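You operate a simulated robot arm through the tools that you are given. There is no shell and no other tool. Be economical: measure what you need, move in short steps, check, and stop when the job is done.

Carry out the task below with a simulated robot arm. There is one attempt and no reset: what you move stays moved.

TASK
Put the glass with the orange rim and the wax cloth on the rack tray.

It is judged by the outcome, as a careful person would: the job done as asked, and still so three seconds after it is handed in. It fails if anything else is knocked over, pushed out of place, dropped, spilled or broken.

THE ROBOT
A 7-joint arm with a two-finger parallel gripper, fixed in place. Base frame: the origin is at the foot of the arm, x ahead of it, y to its left, z up; the work surface is at about z = 0. Lengths are in mm, angles in degrees, forces in N, time in s.
With the tool pointing down near the work surface it reaches from about 240 to 620 mm from the base axis. Its first joint turns from -66.0 to 66.0 degrees. Payload 2.6 kg.
Tool frame: the origin (TCP) lies between the finger pads and is the grasp point; the fingertips stand 30 mm ahead of it; z points along the fingers, y is the line along which they close. The gripper opens to 94 mm. The fingers are 28 mm wide and 10 mm thick; the gripper's body (50 by 96 mm) begins 55 mm behind the TCP.
Orientation is that of the tool frame in the base frame, as a unit quaternion [w, x, y, z]. With the fingers straight down and closing along the base's y, the tool's x points along the base's -x, its y along +y and its z along -z.

THE INTERFACE
- The arm moves only by the tool arm_command. Its argument "rows" is a list of rows, each a list of 7 numbers: the shift along the tool's x, y, z in mm, then the turn, a rotation vector about the tool's x, y, z in degrees, then the opening, from 0 (shut) to 1 (fully open). In form: [[dx, dy, dz, rx, ry, rz, jaw], ...]. A call has 1 to 20 rows; each row shifts and turns the commanded pose from where the row before left it, along the tool's axes as they then stand. A row lasts 0.2 s, in which the tool goes at most 50 mm and 8.6 degrees; a call with a longer step from one row to the next is refused whole, and so is a gripper value outside its range. A pose out of reach is approached as far as the arm can. The call stops where the force on the tool passes 40 N (or 10 N more than at its start, if that is more) or the arm is blocked; 0.2 s more then pass. The fingers move at their own pace (about 72 mm/s each) and stop on an object; they squeeze with about 37 N. The grip force told is the motor's: it shows also when the fingers shut on nothing. Time passes only in rows, and 0.2 s behind the last, so rows that do not move let the fingers close. It gives the time, the measured TCP pose, the force on the tool (base axes), the opening and the grip force at its end, in the units of the frame above (readings bear some noise), and new pictures: "pictures" is both (left out), scene, wrist or none.
- Cameras (640 x 400 px; columns grow to the right, rows downward): "scene" is fixed at [29.9, 428.9, 561.2]; the picture's right is [-0.83, -0.56, 0.00], its down [-0.33, 0.49, -0.81] and it looks along [0.45, -0.67, -0.59] (base axes); focal length 350 px, centre (320, 200). "wrist" rides on the gripper at [-37, 0, -58] in the tool frame; the picture's right is [0.00, -1.00, 0.00], its down [0.97, 0.00, -0.24] and it looks along [0.24, 0.00, 0.97] (tool axes); focal length 218 px, centre (320, 200).
- measure_at(camera, pixels): for up to 12 pixels [column, row] of the newest picture of that camera ("zoom" is the newest enlarged one), the place [x, y, z] in the base frame of the surface seen there, good to about 3 mm. No time passes.
- zoom(camera, box): a new picture of the part [left, top, right, bottom] of that camera's present view, enlarged. No time passes.
- hand_in(): hands the job in; it is judged then, once.

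Work in short steps. Measure before you move; look again where a grasp or a placing could have gone wrong, and mend it. You have 60 turns and 120 pictures in all, the two below and enlarged ones among them. Open the gripper and draw the arm clear of the work before you hand the job in, unless the task says otherwise; then end with one line.

The tools are called after ">>>" as name(argument=value, ...) on one line, values as JSON. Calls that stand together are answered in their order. arm_command: Moves the arm, as the interface text tells. Its arguments: {"type":"object","properties":{"rows":{"type":"array","items":{"type":"array","items":{"type":"number"}}},"pictures":{"type":"string","enum":["both","scene","wrist","none"]}},"required":["rows"]} The other tools are called the same way: measure_at (camera, pixels) gives the place of the surface under pixels of a picture; zoom (camera, box) takes an enlarged picture of a part of a camera's view; hand_in () hands the job in.

At the start:

```text
t: 0.0
ee_pos: [448.5, -78.3, 299.9]
orientation: [-0.001, 0.0, 1.0, 0.0]
force: [-0.5, -0.7, 0.4]
gripper_width: 93.9
gripper_force: 0.0
```

scene: 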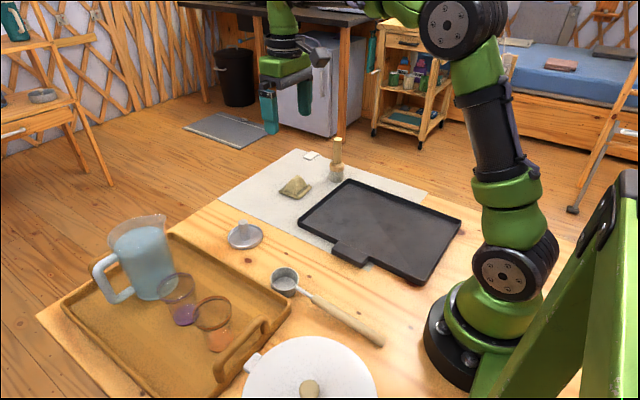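
wrist: 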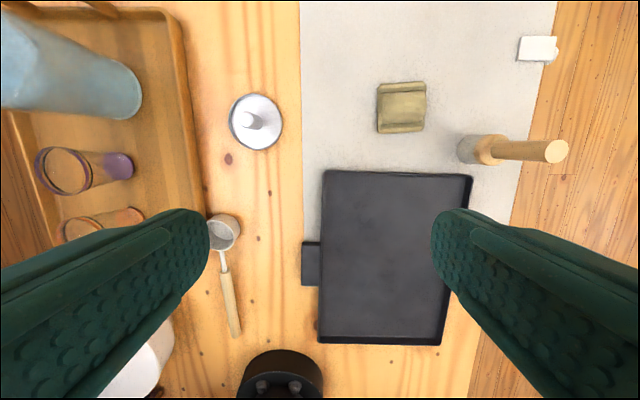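

I'll look closer at the glasses, the possible wax cloth and the black tray before measuring.

>>> zoom(camera="scene", box=[60, 200, 300, 380])

>>> zoom(camera="scene", box=[220, 130, 480, 290])

>>> measure_at(camera="scene", pixels=[[348, 183], [458, 218], [420, 280], [301, 222], [380, 225], [295, 180], [283, 195], [308, 190], [213, 330], [219, 345], [230, 308], [196, 312]])

```text
2.22 times, centred on (180, 290) of scene
```

zoom: 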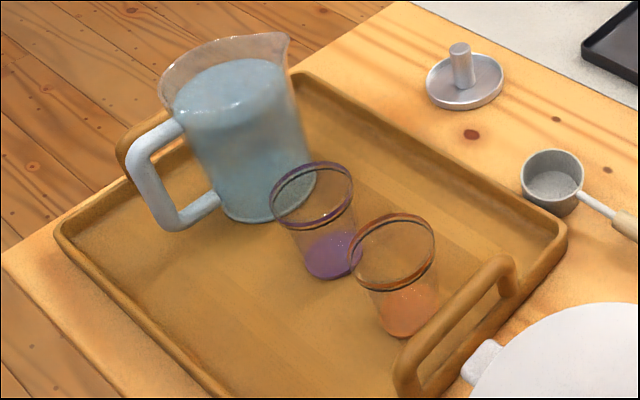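

```text
2.46 times, centred on (350, 210) of scene
```

zoom: 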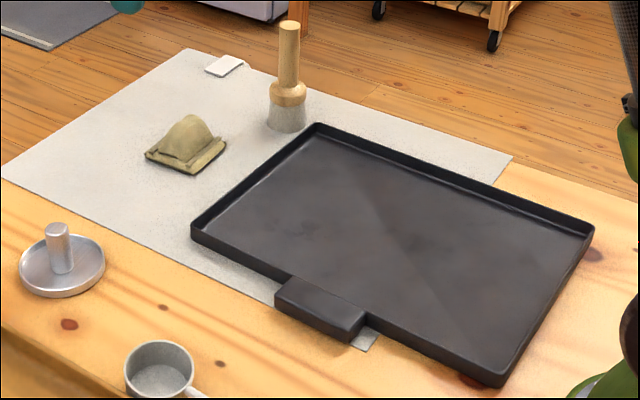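

```text
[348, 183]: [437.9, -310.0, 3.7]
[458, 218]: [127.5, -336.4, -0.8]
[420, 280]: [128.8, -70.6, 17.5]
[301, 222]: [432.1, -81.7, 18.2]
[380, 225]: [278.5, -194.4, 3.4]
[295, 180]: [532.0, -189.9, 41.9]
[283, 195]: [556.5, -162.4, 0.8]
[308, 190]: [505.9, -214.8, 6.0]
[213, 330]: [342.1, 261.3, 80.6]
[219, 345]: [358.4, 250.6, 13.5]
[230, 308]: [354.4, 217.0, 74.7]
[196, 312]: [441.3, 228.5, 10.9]
```

>>> measure_at(camera="scene", pixels=[[197, 303], [213, 296], [228, 303], [232, 318], [214, 330], [199, 318], [212, 351], [225, 332], [250, 335], [186, 320], [178, 274], [140, 260]])

>>> zoom(camera="wrist", box=[0, 60, 256, 220])

>>> zoom(camera="wrist", box=[340, 60, 500, 160])

```text
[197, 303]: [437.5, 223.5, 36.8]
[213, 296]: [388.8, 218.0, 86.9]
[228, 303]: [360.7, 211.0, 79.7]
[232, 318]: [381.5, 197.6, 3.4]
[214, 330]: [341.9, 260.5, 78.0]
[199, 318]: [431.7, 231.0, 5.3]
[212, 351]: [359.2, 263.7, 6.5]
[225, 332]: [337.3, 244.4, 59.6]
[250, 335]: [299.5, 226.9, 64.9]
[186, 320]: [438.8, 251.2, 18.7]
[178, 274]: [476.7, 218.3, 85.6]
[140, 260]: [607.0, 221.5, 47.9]
```

```text
2.50 times, centred on (128, 140) of wrist
```

zoom: 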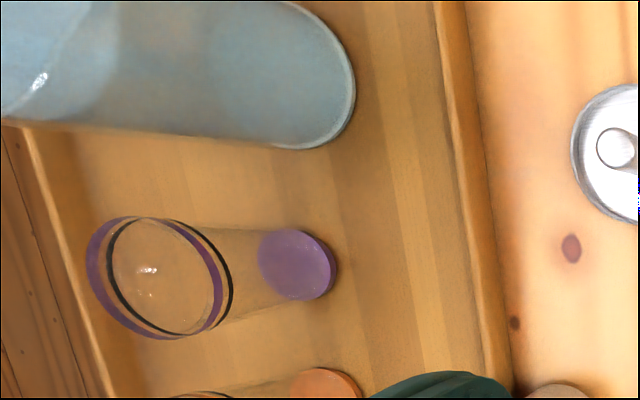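

```text
4.00 times, centred on (420, 110) of wrist
```

zoom: 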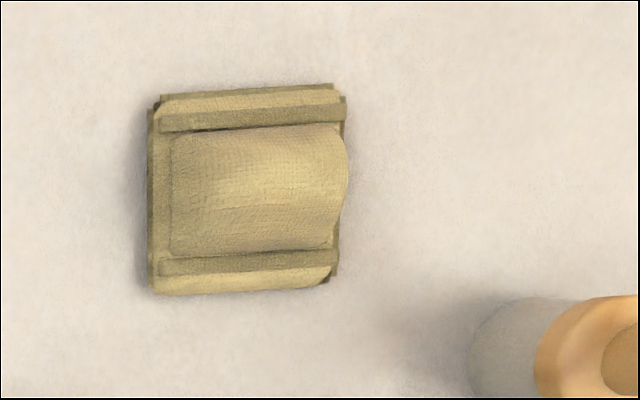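

Orange-rimmed glass is near (372,240), with rim at z≈80. I move over it at height to look straight down.

>>> arm_command(rows=[[10, 40, 0, 0, 0, 0, 1], [10, 40, 0, 0, 0, 0, 1], [10, 40, 0, 0, 0, 0, 1], [10, 40, 0, 0, 0, 0, 1], [10, 40, 0, 0, 0, 0, 1], [10, 40, 0, 0, 0, 0, 1], [10, 40, 0, 0, 0, 0, 1], [6, 38, 0, 0, 0, 0, 1], [0, 0, 0, 0, 0, 0, 1]], pictures="both")

```text
t: 2.0
ee_pos: [372.5, 239.1, 301.3]
orientation: [0.0, 0.0, 1.0, -0.001]
force: [0.4, 0.1, -0.1]
gripper_width: 94.1
gripper_force: 0.0
```

scene: 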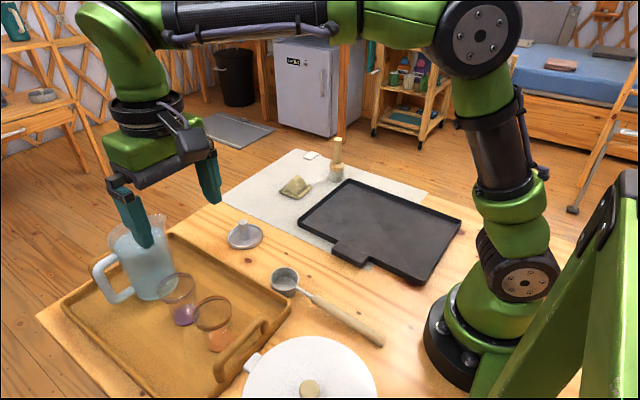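
wrist: 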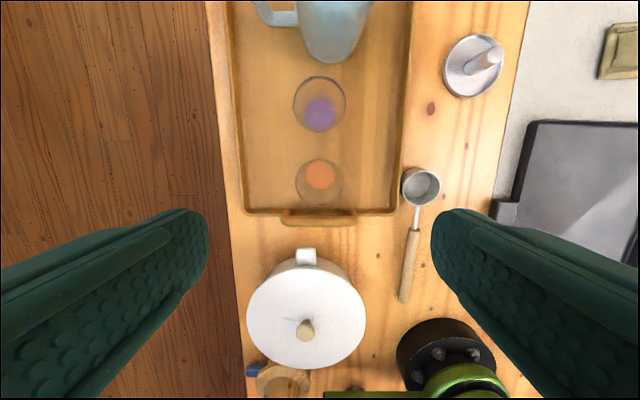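

>>> zoom(camera="wrist", box=[240, 60, 432, 240])

>>> measure_at(camera="wrist", pixels=[[320, 173], [297, 182], [343, 182], [319, 159], [320, 205], [320, 219], [320, 120], [345, 102], [295, 102], [319, 130], [340, 218], [330, 30]])

```text
2.22 times, centred on (336, 150) of wrist
```

zoom: 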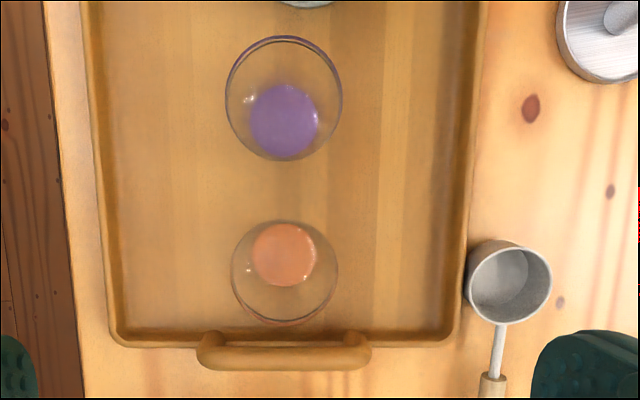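

```text
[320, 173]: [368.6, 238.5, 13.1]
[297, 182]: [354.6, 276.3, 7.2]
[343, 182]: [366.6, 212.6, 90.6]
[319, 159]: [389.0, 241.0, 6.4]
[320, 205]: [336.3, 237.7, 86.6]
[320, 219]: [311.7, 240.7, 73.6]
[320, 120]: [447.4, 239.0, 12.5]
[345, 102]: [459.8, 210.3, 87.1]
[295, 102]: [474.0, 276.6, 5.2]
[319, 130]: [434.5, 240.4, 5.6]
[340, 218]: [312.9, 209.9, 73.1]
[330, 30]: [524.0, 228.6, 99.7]
```

Rim centre works out to (366, 239), rim Ø≈59 at z≈88, base Ø≈44. There is clearance for fingers along y, so I descend to z≈50 around the glass.

>>> arm_command(rows=[[6.5, 0, 30, 0, 0, 0, 1], [0, 0, 40, 0, 0, 0, 1], [0, 0, 40, 0, 0, 0, 1], [0, 0, 40, 0, 0, 0, 1], [0, 0, 30, 0, 0, 0, 1], [0, 0, 25, 0, 0, 0, 1], [0, 0, 25, 0, 0, 0, 1], [0, 0, 21, 0, 0, 0, 1], [0, 0, 0, 0, 0, 0, 1]])

```text
t: 4.0
ee_pos: [365.8, 239.8, 48.9]
orientation: [0.0, 0.001, 1.0, 0.0]
force: [0.6, -0.2, 0.0]
gripper_width: 93.8
gripper_force: 0.0
```

scene: 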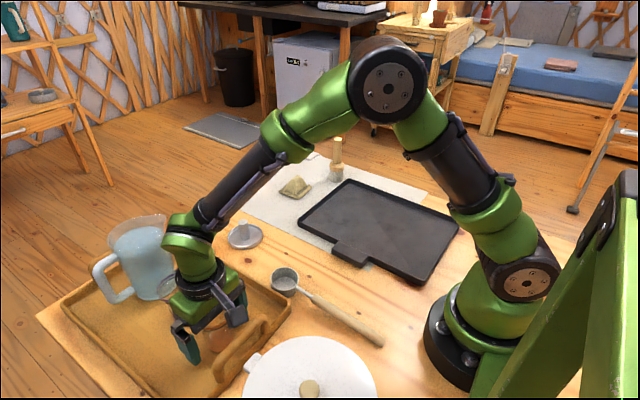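
wrist: 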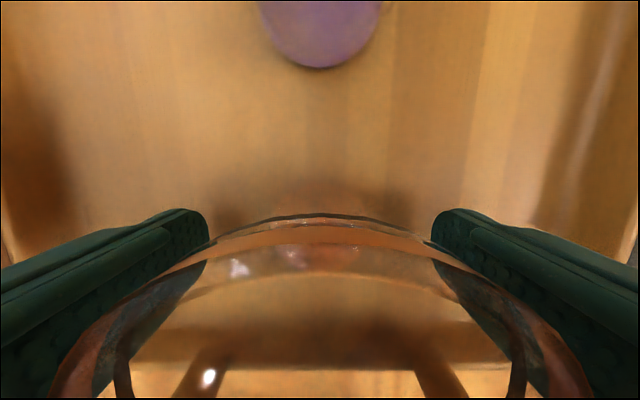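

Glass is centred between the fingers; closing.

>>> arm_command(rows=[[0, 0, 0, 0, 0, 0, 0.75], [0, 0, 0, 0, 0, 0, 0.6], [0, 0, 0, 0, 0, 0, 0.5], [0, 0, 0, 0, 0, 0, 0.4], [0, 0, 0, 0, 0, 0, 0.4], [0, 0, 0, 0, 0, 0, 0.4]], pictures="wrist")

```text
t: 5.4
ee_pos: [365.5, 239.5, 48.9]
orientation: [0.0, 0.0, 1.0, 0.0]
force: [0.9, 0.5, 0.0]
gripper_width: 58.5
gripper_force: 36.6
```

wrist: 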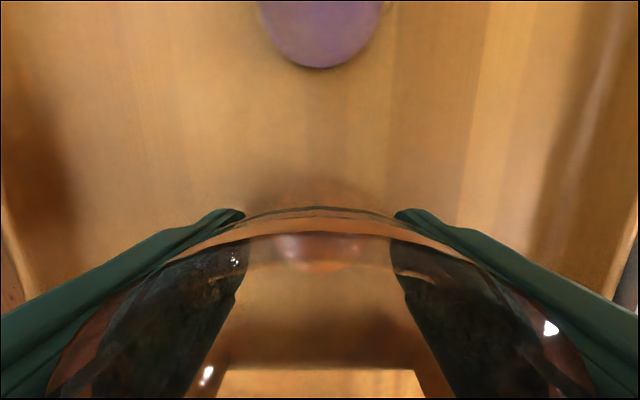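

Gripped at 58.5 mm width with 36.6 N. Lifting slowly.

>>> arm_command(rows=[[0, 0, -5, 0, 0, 0, 0.4], [0, 0, -10, 0, 0, 0, 0.4], [0, 0, -15, 0, 0, 0, 0.4], [0, 0, -20, 0, 0, 0, 0.4], [0, 0, -20, 0, 0, 0, 0.4], [0, 0, 0, 0, 0, 0, 0.4]])

```text
t: 6.8
ee_pos: [366.1, 240.0, 120.3]
orientation: [0.0, 0.0, 1.0, 0.0]
force: [-0.5, -0.3, -2.2]
gripper_width: 58.8
gripper_force: 36.8
```

scene: 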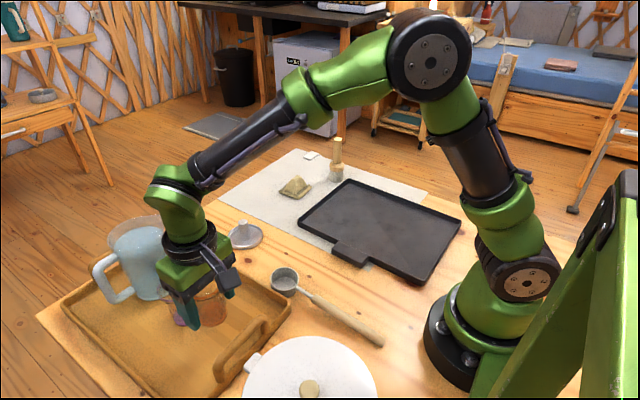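
wrist: 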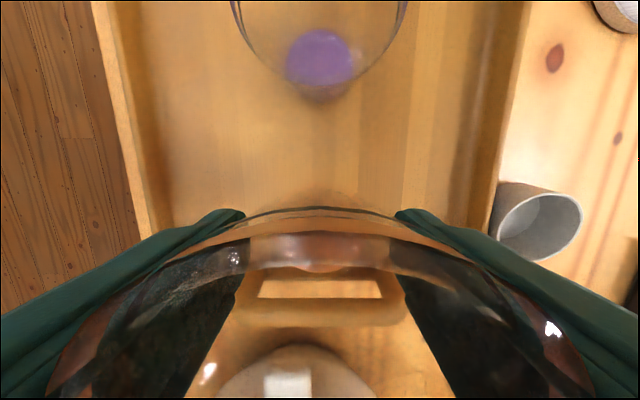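

Glass is held and level. Raising further, then carrying it across to above (300,-160) of the black tray.

>>> arm_command(rows=[[0, 0, -25, 0, 0, 0, 0.4], [0, 0, -25, 0, 0, 0, 0.4], [2, -10, 0, 0, 0, 0, 0.4], [4, -25, 0, 0, 0, 0, 0.4], [6, -35, 0, 0, 0, 0, 0.4], [6, -35, 0, 0, 0, 0, 0.4], [6, -35, 0, 0, 0, 0, 0.4], [6, -35, 0, 0, 0, 0, 0.4], [6, -35, 0, 0, 0, 0, 0.4], [6, -35, 0, 0, 0, 0, 0.4], [6, -35, 0, 0, 0, 0, 0.4], [6, -35, 0, 0, 0, 0, 0.4], [6, -35, 0, 0, 0, 0, 0.4], [4, -30, 0, 0, 0, 0, 0.4], [2, -20, 0, 0, 0, 0, 0.4], [0, 0, 0, 0, 0, 0, 0.4]])

```text
t: 10.2
ee_pos: [299.8, -160.5, 169.1]
orientation: [0.0, 0.0, 1.0, 0.0]
force: [-0.2, 0.1, -1.9]
gripper_width: 59.0
gripper_force: 36.6
```

scene: 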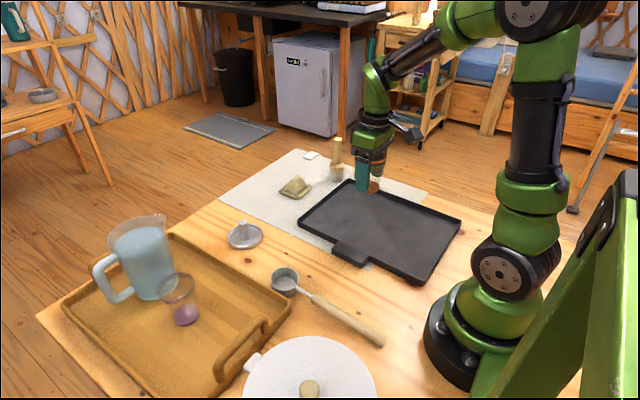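
wrist: 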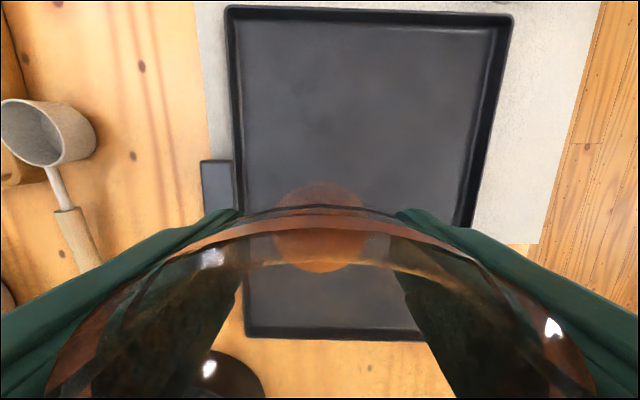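

>>> measure_at(camera="wrist", pixels=[[230, 10], [250, 25], [495, 25], [510, 15], [330, 100], [250, 180], [460, 180], [330, 325], [330, 335], [217, 185], [350, 180]])

```text
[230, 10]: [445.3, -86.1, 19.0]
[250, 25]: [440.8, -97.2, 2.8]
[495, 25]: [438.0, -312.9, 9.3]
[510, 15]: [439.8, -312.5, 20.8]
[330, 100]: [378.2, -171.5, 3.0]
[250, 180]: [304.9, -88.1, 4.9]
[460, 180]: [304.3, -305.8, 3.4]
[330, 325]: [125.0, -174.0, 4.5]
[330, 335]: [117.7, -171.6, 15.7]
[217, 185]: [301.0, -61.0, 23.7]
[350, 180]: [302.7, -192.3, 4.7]
```

Black tray floor is z≈3.5 (wooden tray floor ≈6 with TCP 48.9 at grasp), so contact expected at TCP ≈46–47. Lowering to 53 first.

>>> arm_command(rows=[[0, 0, 30, 0, 0, 0, 0.4], [0, 0, 30, 0, 0, 0, 0.4], [0, 0, 25, 0, 0, 0, 0.4], [0, 0, 20, 0, 0, 0, 0.4], [0, 0, 10, 0, 0, 0, 0.4], [0, 0, 0, 0, 0, 0, 0.4]])

>>> arm_command(rows=[[0, 0, 2, 0, 0, 0, 0.4], [0, 0, 2, 0, 0, 0, 0.4], [0, 0, 0, 0, 0, 0, 0.4]])

```text
t: 11.6
ee_pos: [300.3, -159.8, 55.1]
orientation: [0.0, 0.0, 1.0, 0.0]
force: [0.9, 0.2, -1.2]
gripper_width: 58.8
gripper_force: 36.5
```

scene: 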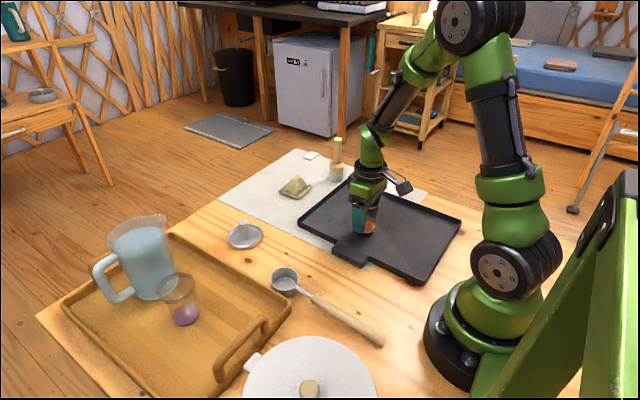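
wrist: 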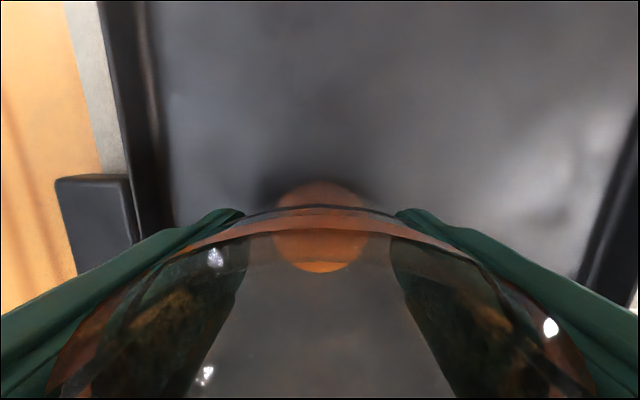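

```text
t: 12.4
ee_pos: [300.2, -160.1, 50.3]
orientation: [0.0, 0.0, 1.0, 0.0]
force: [0.6, 0.2, -2.0]
gripper_width: 59.0
gripper_force: 37.1
```

scene: 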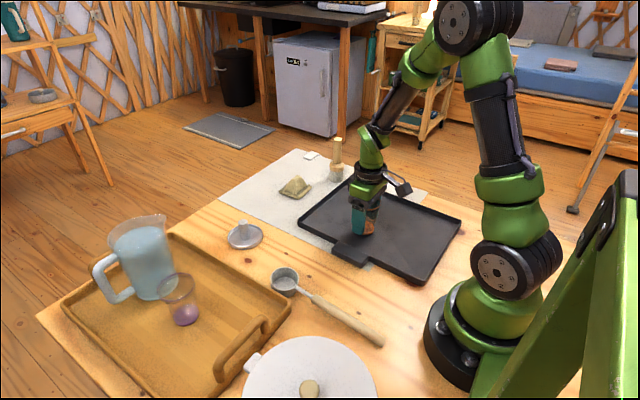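
wrist: 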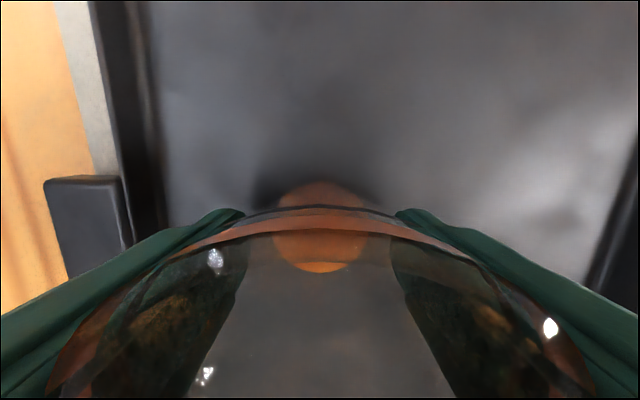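

No contact yet; 1.5 mm steps until the z force changes.

>>> arm_command(rows=[[0, 0, 1.5, 0, 0, 0, 0.4], [0, 0, 0, 0, 0, 0, 0.4]], pictures="none")

>>> arm_command(rows=[[0, 0, 1.2, 0, 0, 0, 0.4], [0, 0, 0, 0, 0, 0, 0.4]], pictures="none")

```text
t: 13.0
ee_pos: [299.1, -160.3, 48.8]
orientation: [0.0, 0.0, 1.0, 0.0]
force: [-0.7, 0.7, -1.4]
gripper_width: 59.1
gripper_force: 37.2
```

```text
t: 13.6
ee_pos: [300.8, -160.2, 48.3]
orientation: [0.001, 0.001, 1.0, 0.0]
force: [0.6, -0.4, -1.8]
gripper_width: 58.7
gripper_force: 36.3
```

>>> arm_command(rows=[[0, 0, 1, 0, 0, 0, 0.4], [0, 0, 0, 0, 0, 0, 0.4]], pictures="none")

>>> arm_command(rows=[[0, 0, 1, 0, 0, 0, 0.4], [0, 0, 0, 0, 0, 0, 0.4]], pictures="none")

```text
t: 14.2
ee_pos: [301.2, -159.9, 47.0]
orientation: [0.001, 0.001, 1.0, 0.0]
force: [-3.3, 1.1, 12.0]
gripper_width: 58.7
gripper_force: 36.7
```

```text
t: 14.8
ee_pos: [300.2, -159.9, 46.4]
orientation: [0.001, 0.0, 1.0, -0.001]
force: [-2.7, 1.0, 20.5]
gripper_width: 58.4
gripper_force: 36.7
```

Contact (20 N up). Back off 1.3 mm, then open and rise straight up.

>>> arm_command(rows=[[0, 0, -1.3, 0, 0, 0, 0.4], [0, 0, 0, 0, 0, 0, 0.65], [0, 0, 0, 0, 0, 0, 0.8], [0, 0, 0, 0, 0, 0, 1], [0, 0, 0, 0, 0, 0, 1], [0, 0, 0, 0, 0, 0, 1]])

```text
t: 16.2
ee_pos: [300.2, -159.7, 47.0]
orientation: [0.0, 0.001, 1.0, 0.001]
force: [0.7, 0.1, -0.7]
gripper_width: 93.9
gripper_force: 0.0
```

scene: 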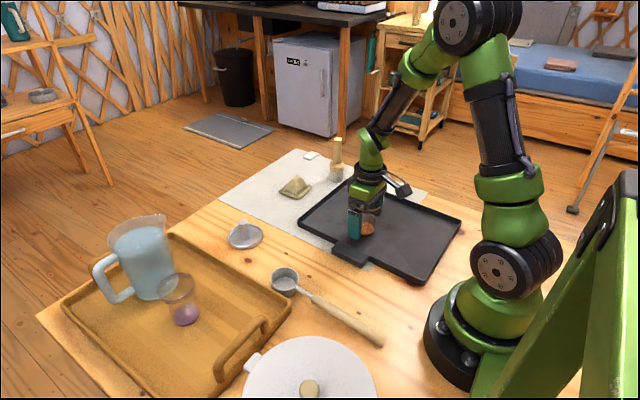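
wrist: 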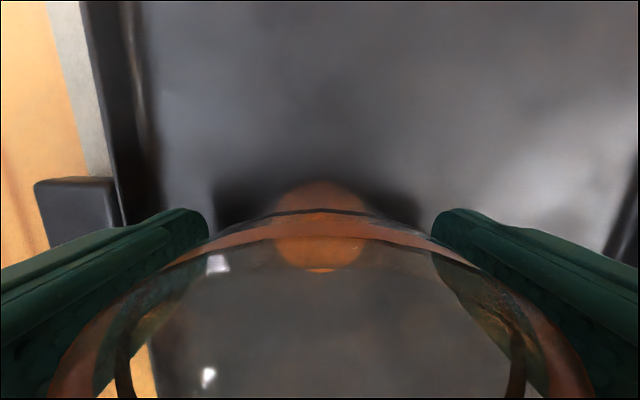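

Glass stands free on the tray. Rising, then going over the wax cloth and turning the tool 90° so it closes along x across the hump.

>>> arm_command(rows=[[0, 0, -15, 0, 0, 0, 1], [0, 0, -30, 0, 0, 0, 1], [0, 0, -40, 0, 0, 0, 1], [0, 0, -40, 0, 0, 0, 1], [0, 0, -35, 0, 0, 0, 1], [-40, -5, 0, 0, 0, 0, 1], [-40, -5, 0, 0, 0, 0, 1], [-40, -5, 0, 0, 0, 0, 1], [-40, -5, 0, 0, 0, 0, 1], [-40, -5, 0, 0, 0, 0, 1], [-30, -5, 0, 0, 0, 0, 1], [0, 0, 0, 0, 0, 0, 1]])

>>> arm_command(rows=[[0, 0, 0, 0, 0, -8, 1], [0, 0, 0, 0, 0, -8, 1], [0, 0, 0, 0, 0, -8, 1], [0, 0, 0, 0, 0, -8, 1], [0, 0, 0, 0, 0, -8, 1], [0, 0, 0, 0, 0, -8, 1], [0, 0, 0, 0, 0, -8, 1], [0, 0, 0, 0, 0, -8, 1], [0, 0, 0, 0, 0, -8, 1], [0, 0, 0, 0, 0, -8, 1], [0, 0, 0, 0, 0, -8, 1], [0, 0, 0, 0, 0, -2, 1], [0, 0, 0, 0, 0, 0, 1]])

```text
t: 18.8
ee_pos: [530.9, -189.5, 207.5]
orientation: [0.001, 0.001, 1.0, 0.0]
force: [-1.6, -0.8, -0.6]
gripper_width: 94.3
gripper_force: 0.0
```

scene: 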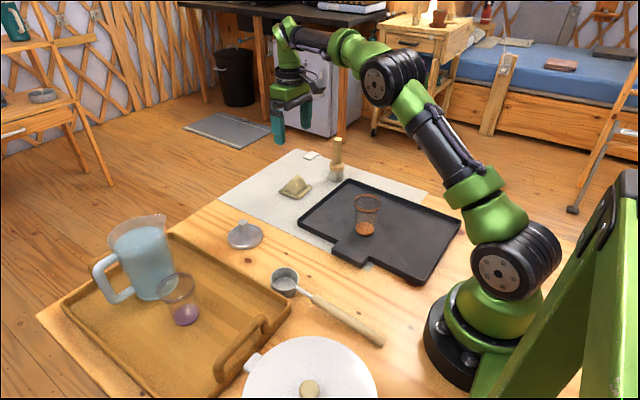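
wrist: 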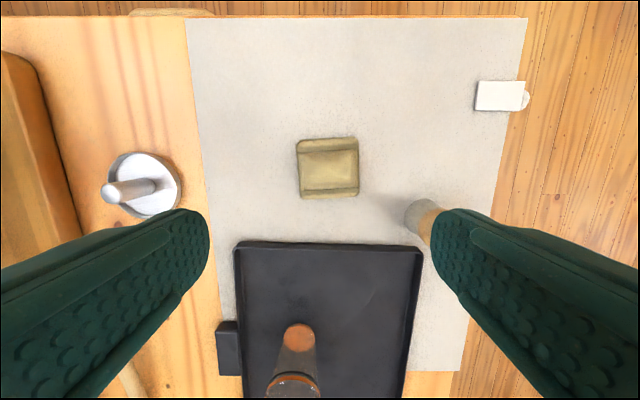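

```text
t: 21.6
ee_pos: [529.3, -190.6, 206.0]
orientation: [0.0, 0.708, -0.707, -0.001]
force: [0.1, -0.3, 0.7]
gripper_width: 94.0
gripper_force: 0.1
```

scene: 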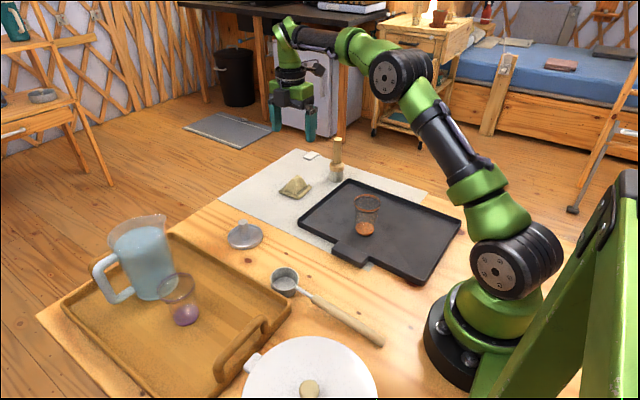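
wrist: 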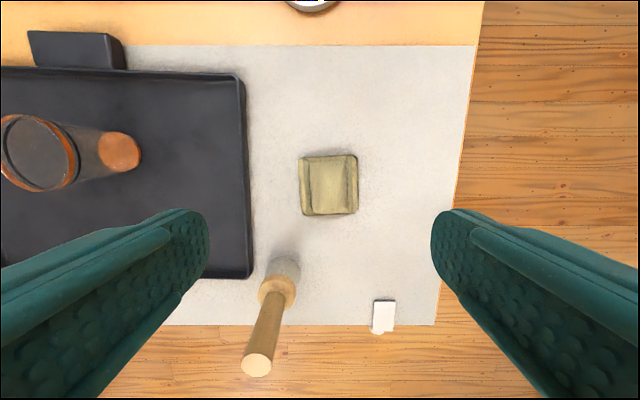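

>>> zoom(camera="wrist", box=[280, 140, 376, 230])

>>> measure_at(camera="wrist", pixels=[[329, 160], [329, 185], [329, 208], [303, 185], [355, 185], [312, 185], [346, 185], [285, 265], [277, 292], [257, 365], [320, 185], [384, 310]])

```text
4.44 times, centred on (328, 185) of wrist
```

zoom: 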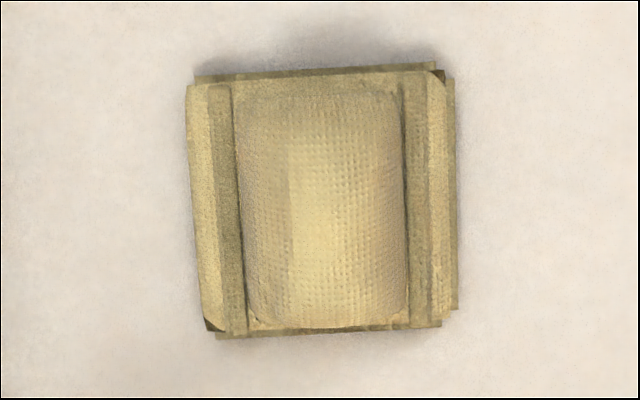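

```text
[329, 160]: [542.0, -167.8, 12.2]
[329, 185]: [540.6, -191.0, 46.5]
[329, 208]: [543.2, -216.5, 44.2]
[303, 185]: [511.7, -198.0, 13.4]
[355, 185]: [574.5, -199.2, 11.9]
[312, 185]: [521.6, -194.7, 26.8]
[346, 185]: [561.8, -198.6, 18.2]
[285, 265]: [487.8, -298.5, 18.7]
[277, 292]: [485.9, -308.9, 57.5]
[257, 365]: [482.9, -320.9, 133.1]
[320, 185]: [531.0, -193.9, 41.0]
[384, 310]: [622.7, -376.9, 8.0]
```

Cloth spans x 509–577, y −165…−220, hump ridge at x≈541, top z≈46, hump about 38 wide. I descend to TCP z 70 with ~66 mm opening, then look.

>>> arm_command(rows=[[4.5, -12, 30, 0, 0, 0, 0.7], [0, 0, 35, 0, 0, 0, 0.7], [0, 0, 35, 0, 0, 0, 0.7], [0, 0, 25, 0, 0, 0, 0.7], [0, 0, 11, 0, 0, 0, 0.7], [0, 0, 0, 0, 0, 0, 0.7]])

```text
t: 23.0
ee_pos: [542.9, -194.0, 70.7]
orientation: [0.001, -0.707, 0.707, 0.0]
force: [0.3, -0.5, 0.3]
gripper_width: 66.1
gripper_force: 0.0
```

scene: 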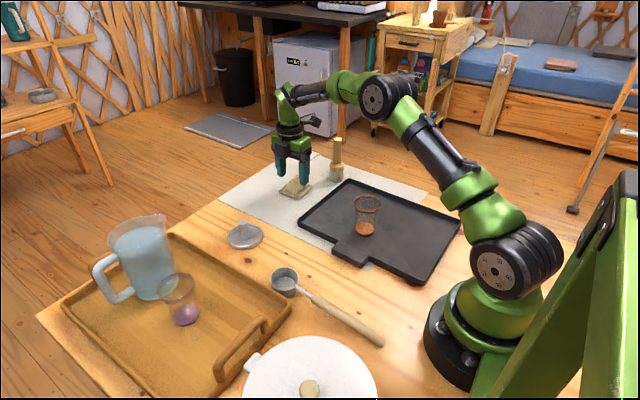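
wrist: 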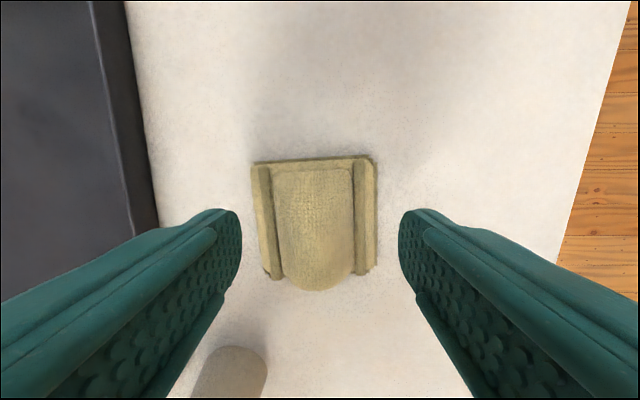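

>>> measure_at(camera="wrist", pixels=[[315, 180], [316, 210], [318, 240], [320, 270], [320, 285], [283, 235], [347, 235], [262, 220], [368, 220], [269, 265], [360, 265], [300, 265]])

>>> zoom(camera="scene", box=[250, 140, 346, 200])

```text
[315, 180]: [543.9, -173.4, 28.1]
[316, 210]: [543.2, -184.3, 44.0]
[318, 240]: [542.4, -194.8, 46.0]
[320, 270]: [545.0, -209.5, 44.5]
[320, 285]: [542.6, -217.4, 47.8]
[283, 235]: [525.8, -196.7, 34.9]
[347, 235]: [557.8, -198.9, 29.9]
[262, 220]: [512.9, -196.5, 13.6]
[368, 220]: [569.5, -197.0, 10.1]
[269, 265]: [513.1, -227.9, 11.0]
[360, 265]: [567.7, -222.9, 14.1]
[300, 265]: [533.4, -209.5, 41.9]
```

```text
6.67 times, centred on (298, 170) of scene
```

zoom: 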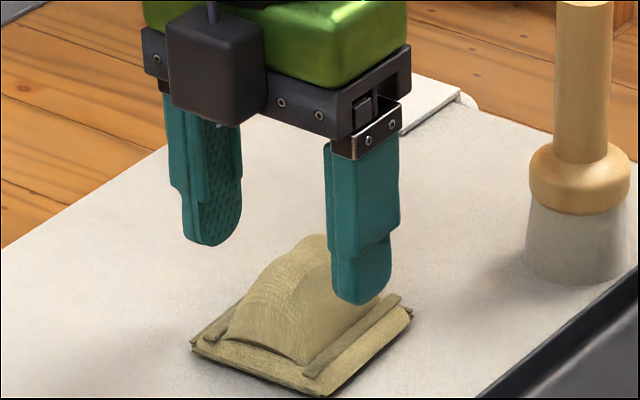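

Hump centre ≈(542,−197), flaps z≤14. Descend to TCP z 50 (tips z≈20) and close.

>>> arm_command(rows=[[2, 0, 10, 0, 0, 0, 0.7], [0, 0, 10.5, 0, 0, 0, 0.7], [0, 0, 0, 0, 0, 0, 0.6], [0, 0, 0, 0, 0, 0, 0.5], [0, 0, 0, 0, 0, 0, 0.4], [0, 0, 0, 0, 0, 0, 0.3], [0, 0, 0, 0, 0, 0, 0.2], [0, 0, 0, 0, 0, 0, 0.2], [0, 0, 0, 0, 0, 0, 0.2]])

```text
t: 25.0
ee_pos: [541.5, -196.5, 50.1]
orientation: [0.0, -0.707, 0.707, 0.0]
force: [0.6, 0.5, 0.6]
gripper_width: 22.8
gripper_force: 36.6
```

scene: 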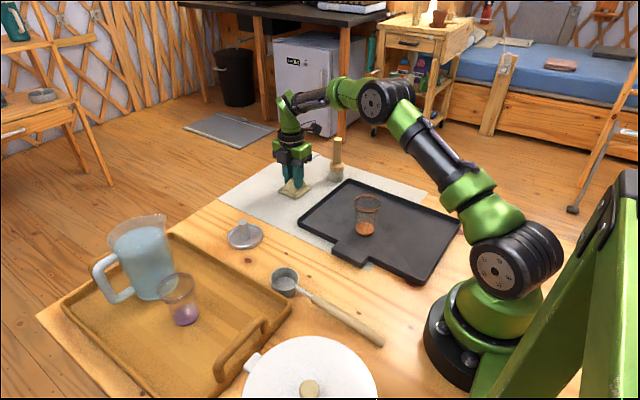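
wrist: 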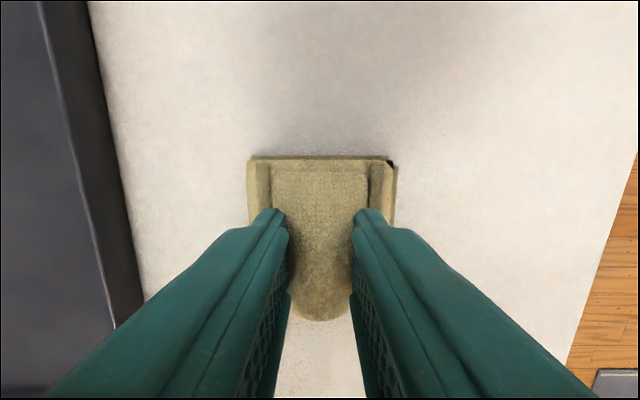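

Gripped at 22.8 mm. Lifting.

>>> arm_command(rows=[[0, 0, 0, 0, 0, 0, 0], [0, 0, -5, 0, 0, 0, 0], [0, 0, -10, 0, 0, 0, 0], [0, 0, -20, 0, 0, 0, 0], [0, 0, -20, 0, 0, 0, 0], [0, 0, -15, 0, 0, 0, 0], [0, 0, 0, 0, 0, 0, 0]])

```text
t: 26.6
ee_pos: [543.4, -196.9, 120.3]
orientation: [0.0, 0.707, -0.707, 0.0]
force: [-0.1, 0.2, -0.8]
gripper_width: 23.0
gripper_force: 36.8
```

scene: 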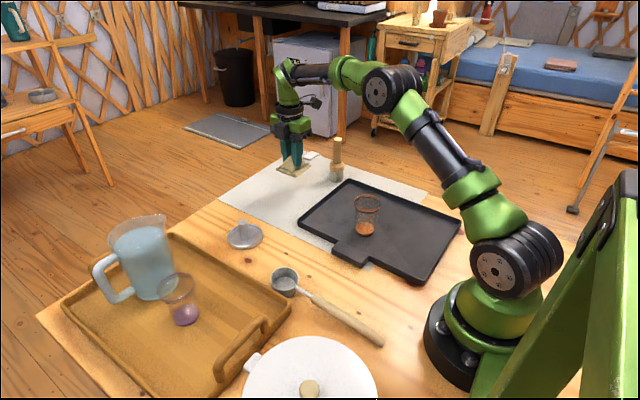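
wrist: 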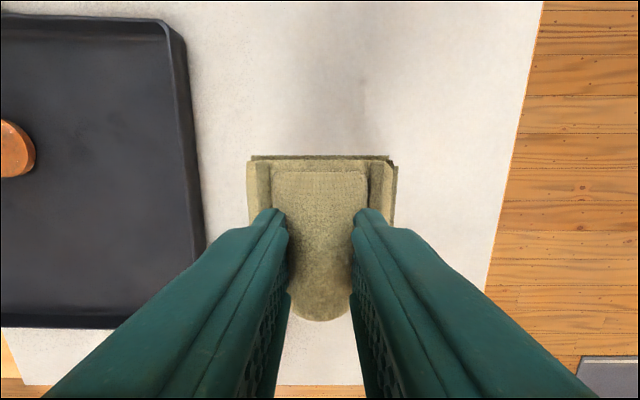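

Held level. Moving to above (385,−205) on the tray, clear of brush and glass.

>>> arm_command(rows=[[0, 0, -20, 0, 0, 0, 0], [0, 15, 0, 0, 0, 0, 0], [0, 25, 0, 0, 0, 0, 0], [0, 30, 0, 0, 0, 0, 0], [0, 30, 0, 0, 0, 0, 0], [2, 30, 0, 0, 0, 0, 0], [6, 20, 0, 0, 0, 0, 0], [0, 8, 0, 0, 0, 0, 0], [0, 0, 20, 0, 0, 0, 0], [0, 0, 25, 0, 0, 0, 0], [0, 0, 20, 0, 0, 0, 0], [0, 0, 10, 0, 0, 0, 0], [0, 0, 0, 0, 0, 0, 0]])

```text
t: 29.4
ee_pos: [384.8, -205.1, 65.1]
orientation: [-0.001, 0.707, -0.707, 0.0]
force: [0.9, 0.5, -0.1]
gripper_width: 22.9
gripper_force: 36.9
```

scene: 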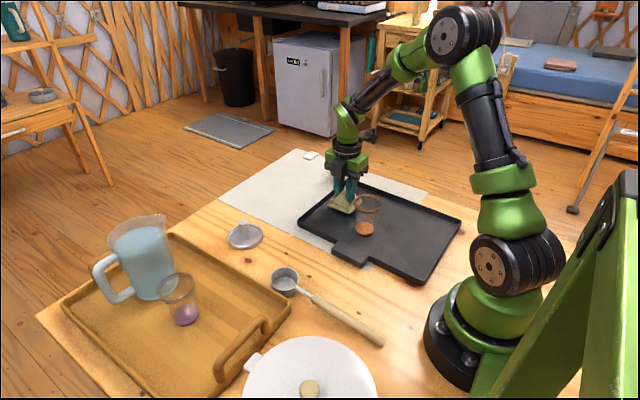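
wrist: 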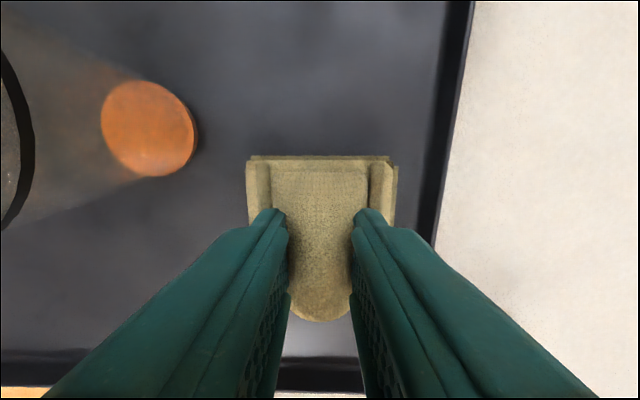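

Clear of the glass and tray wall. Lowering to just at floor contact (TCP ≈53.5).

>>> arm_command(rows=[[0, 0, 6, 0, 0, 0, 0], [0, 0, 4, 0, 0, 0, 0], [0, 0, 0, 0, 0, 0, 0]], pictures="none")

>>> arm_command(rows=[[0, 0, 1, 0, 0, 0, 0], [0, 0, 0, 0, 0, 0, 0]], pictures="none")

```text
t: 30.2
ee_pos: [383.7, -203.7, 55.6]
orientation: [0.0, 0.707, -0.707, 0.0]
force: [0.5, -0.4, -0.2]
gripper_width: 22.8
gripper_force: 37.0
```

```text
t: 30.8
ee_pos: [384.2, -204.6, 54.8]
orientation: [0.0, 0.708, -0.707, 0.0]
force: [-0.2, -0.1, 2.0]
gripper_width: 23.0
gripper_force: 37.3
```

Light contact (force turned to +2 N). Releasing to a moderate opening, then rising.

>>> arm_command(rows=[[0, 0, 0.5, 0, 0, 0, 0], [0, 0, 0, 0, 0, 0, 0.35], [0, 0, 0, 0, 0, 0, 0.5], [0, 0, 0, 0, 0, 0, 0.6], [0, 0, 0, 0, 0, 0, 0.6], [0, 0, -15, 0, 0, 0, 0.6], [0, 0, -30, 0, 0, 0, 0.6], [0, 0, -40, 0, 0, 0, 0.6], [0, 0, -45, 0, 0, 0, 0.6], [0, 0, -45, 0, 0, 0, 0.6], [0, 0, 0, 0, 0, 0, 0.6]])

```text
t: 33.2
ee_pos: [385.2, -204.6, 230.1]
orientation: [0.001, 0.707, -0.707, 0.0]
force: [0.1, 0.2, 0.4]
gripper_width: 56.6
gripper_force: 0.1
```

scene: 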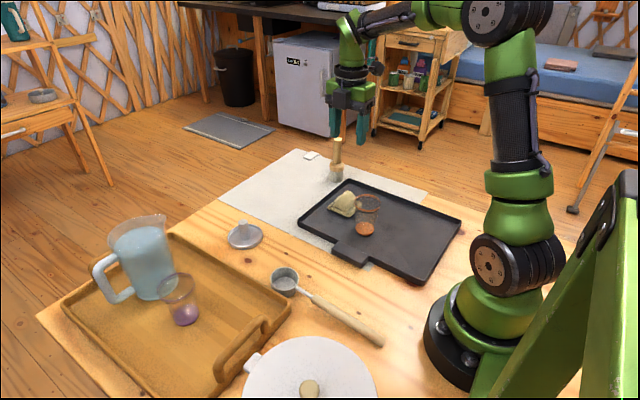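
wrist: 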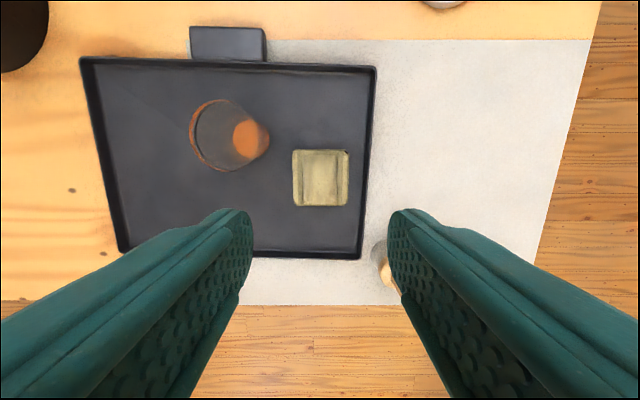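

Both items lie on the black tray, with everything else in place. Drawing the arm clear upward and opening fully.

>>> arm_command(rows=[[0, 0, -35, 0, 0, 0, 1], [-20, 0, -30, 0, 0, 0, 1], [-40, 0, 0, 0, 0, 0, 1], [-40, 0, 0, 0, 0, 0, 1], [-40, 0, 0, 0, 0, 0, 1], [0, 0, 0, 0, 0, 0, 1], [0, 0, 0, 0, 0, 0, 1]], pictures="scene")

>>> zoom(camera="scene", box=[220, 130, 480, 290])

```text
t: 34.8
ee_pos: [385.1, -65.8, 292.7]
orientation: [0.001, 0.708, -0.707, 0.0]
force: [0.3, 0.1, 0.6]
gripper_width: 93.9
gripper_force: 0.1
```

scene: 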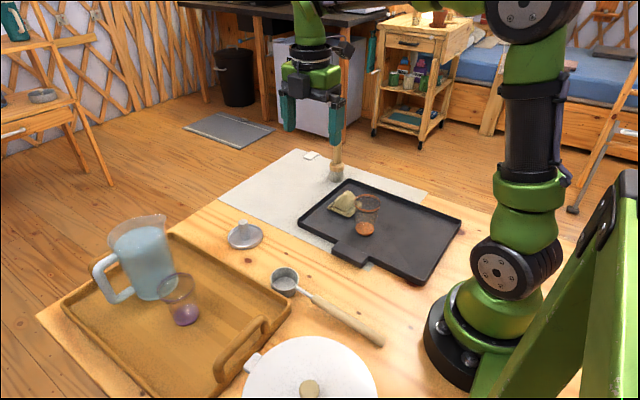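

```text
2.46 times, centred on (350, 210) of scene
```

zoom: 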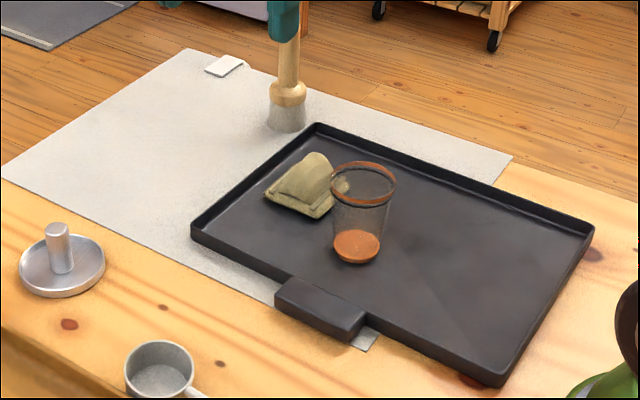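

Glass upright, cloth flat on the tray, all else undisturbed: handing in.

>>> hand_in()

```text
The job is handed in.
```

The orange-rimmed glass and the wax cloth are both on the black tray, which I took to be the rack tray; the glass is upright, nothing else was disturbed, and the job is handed in.
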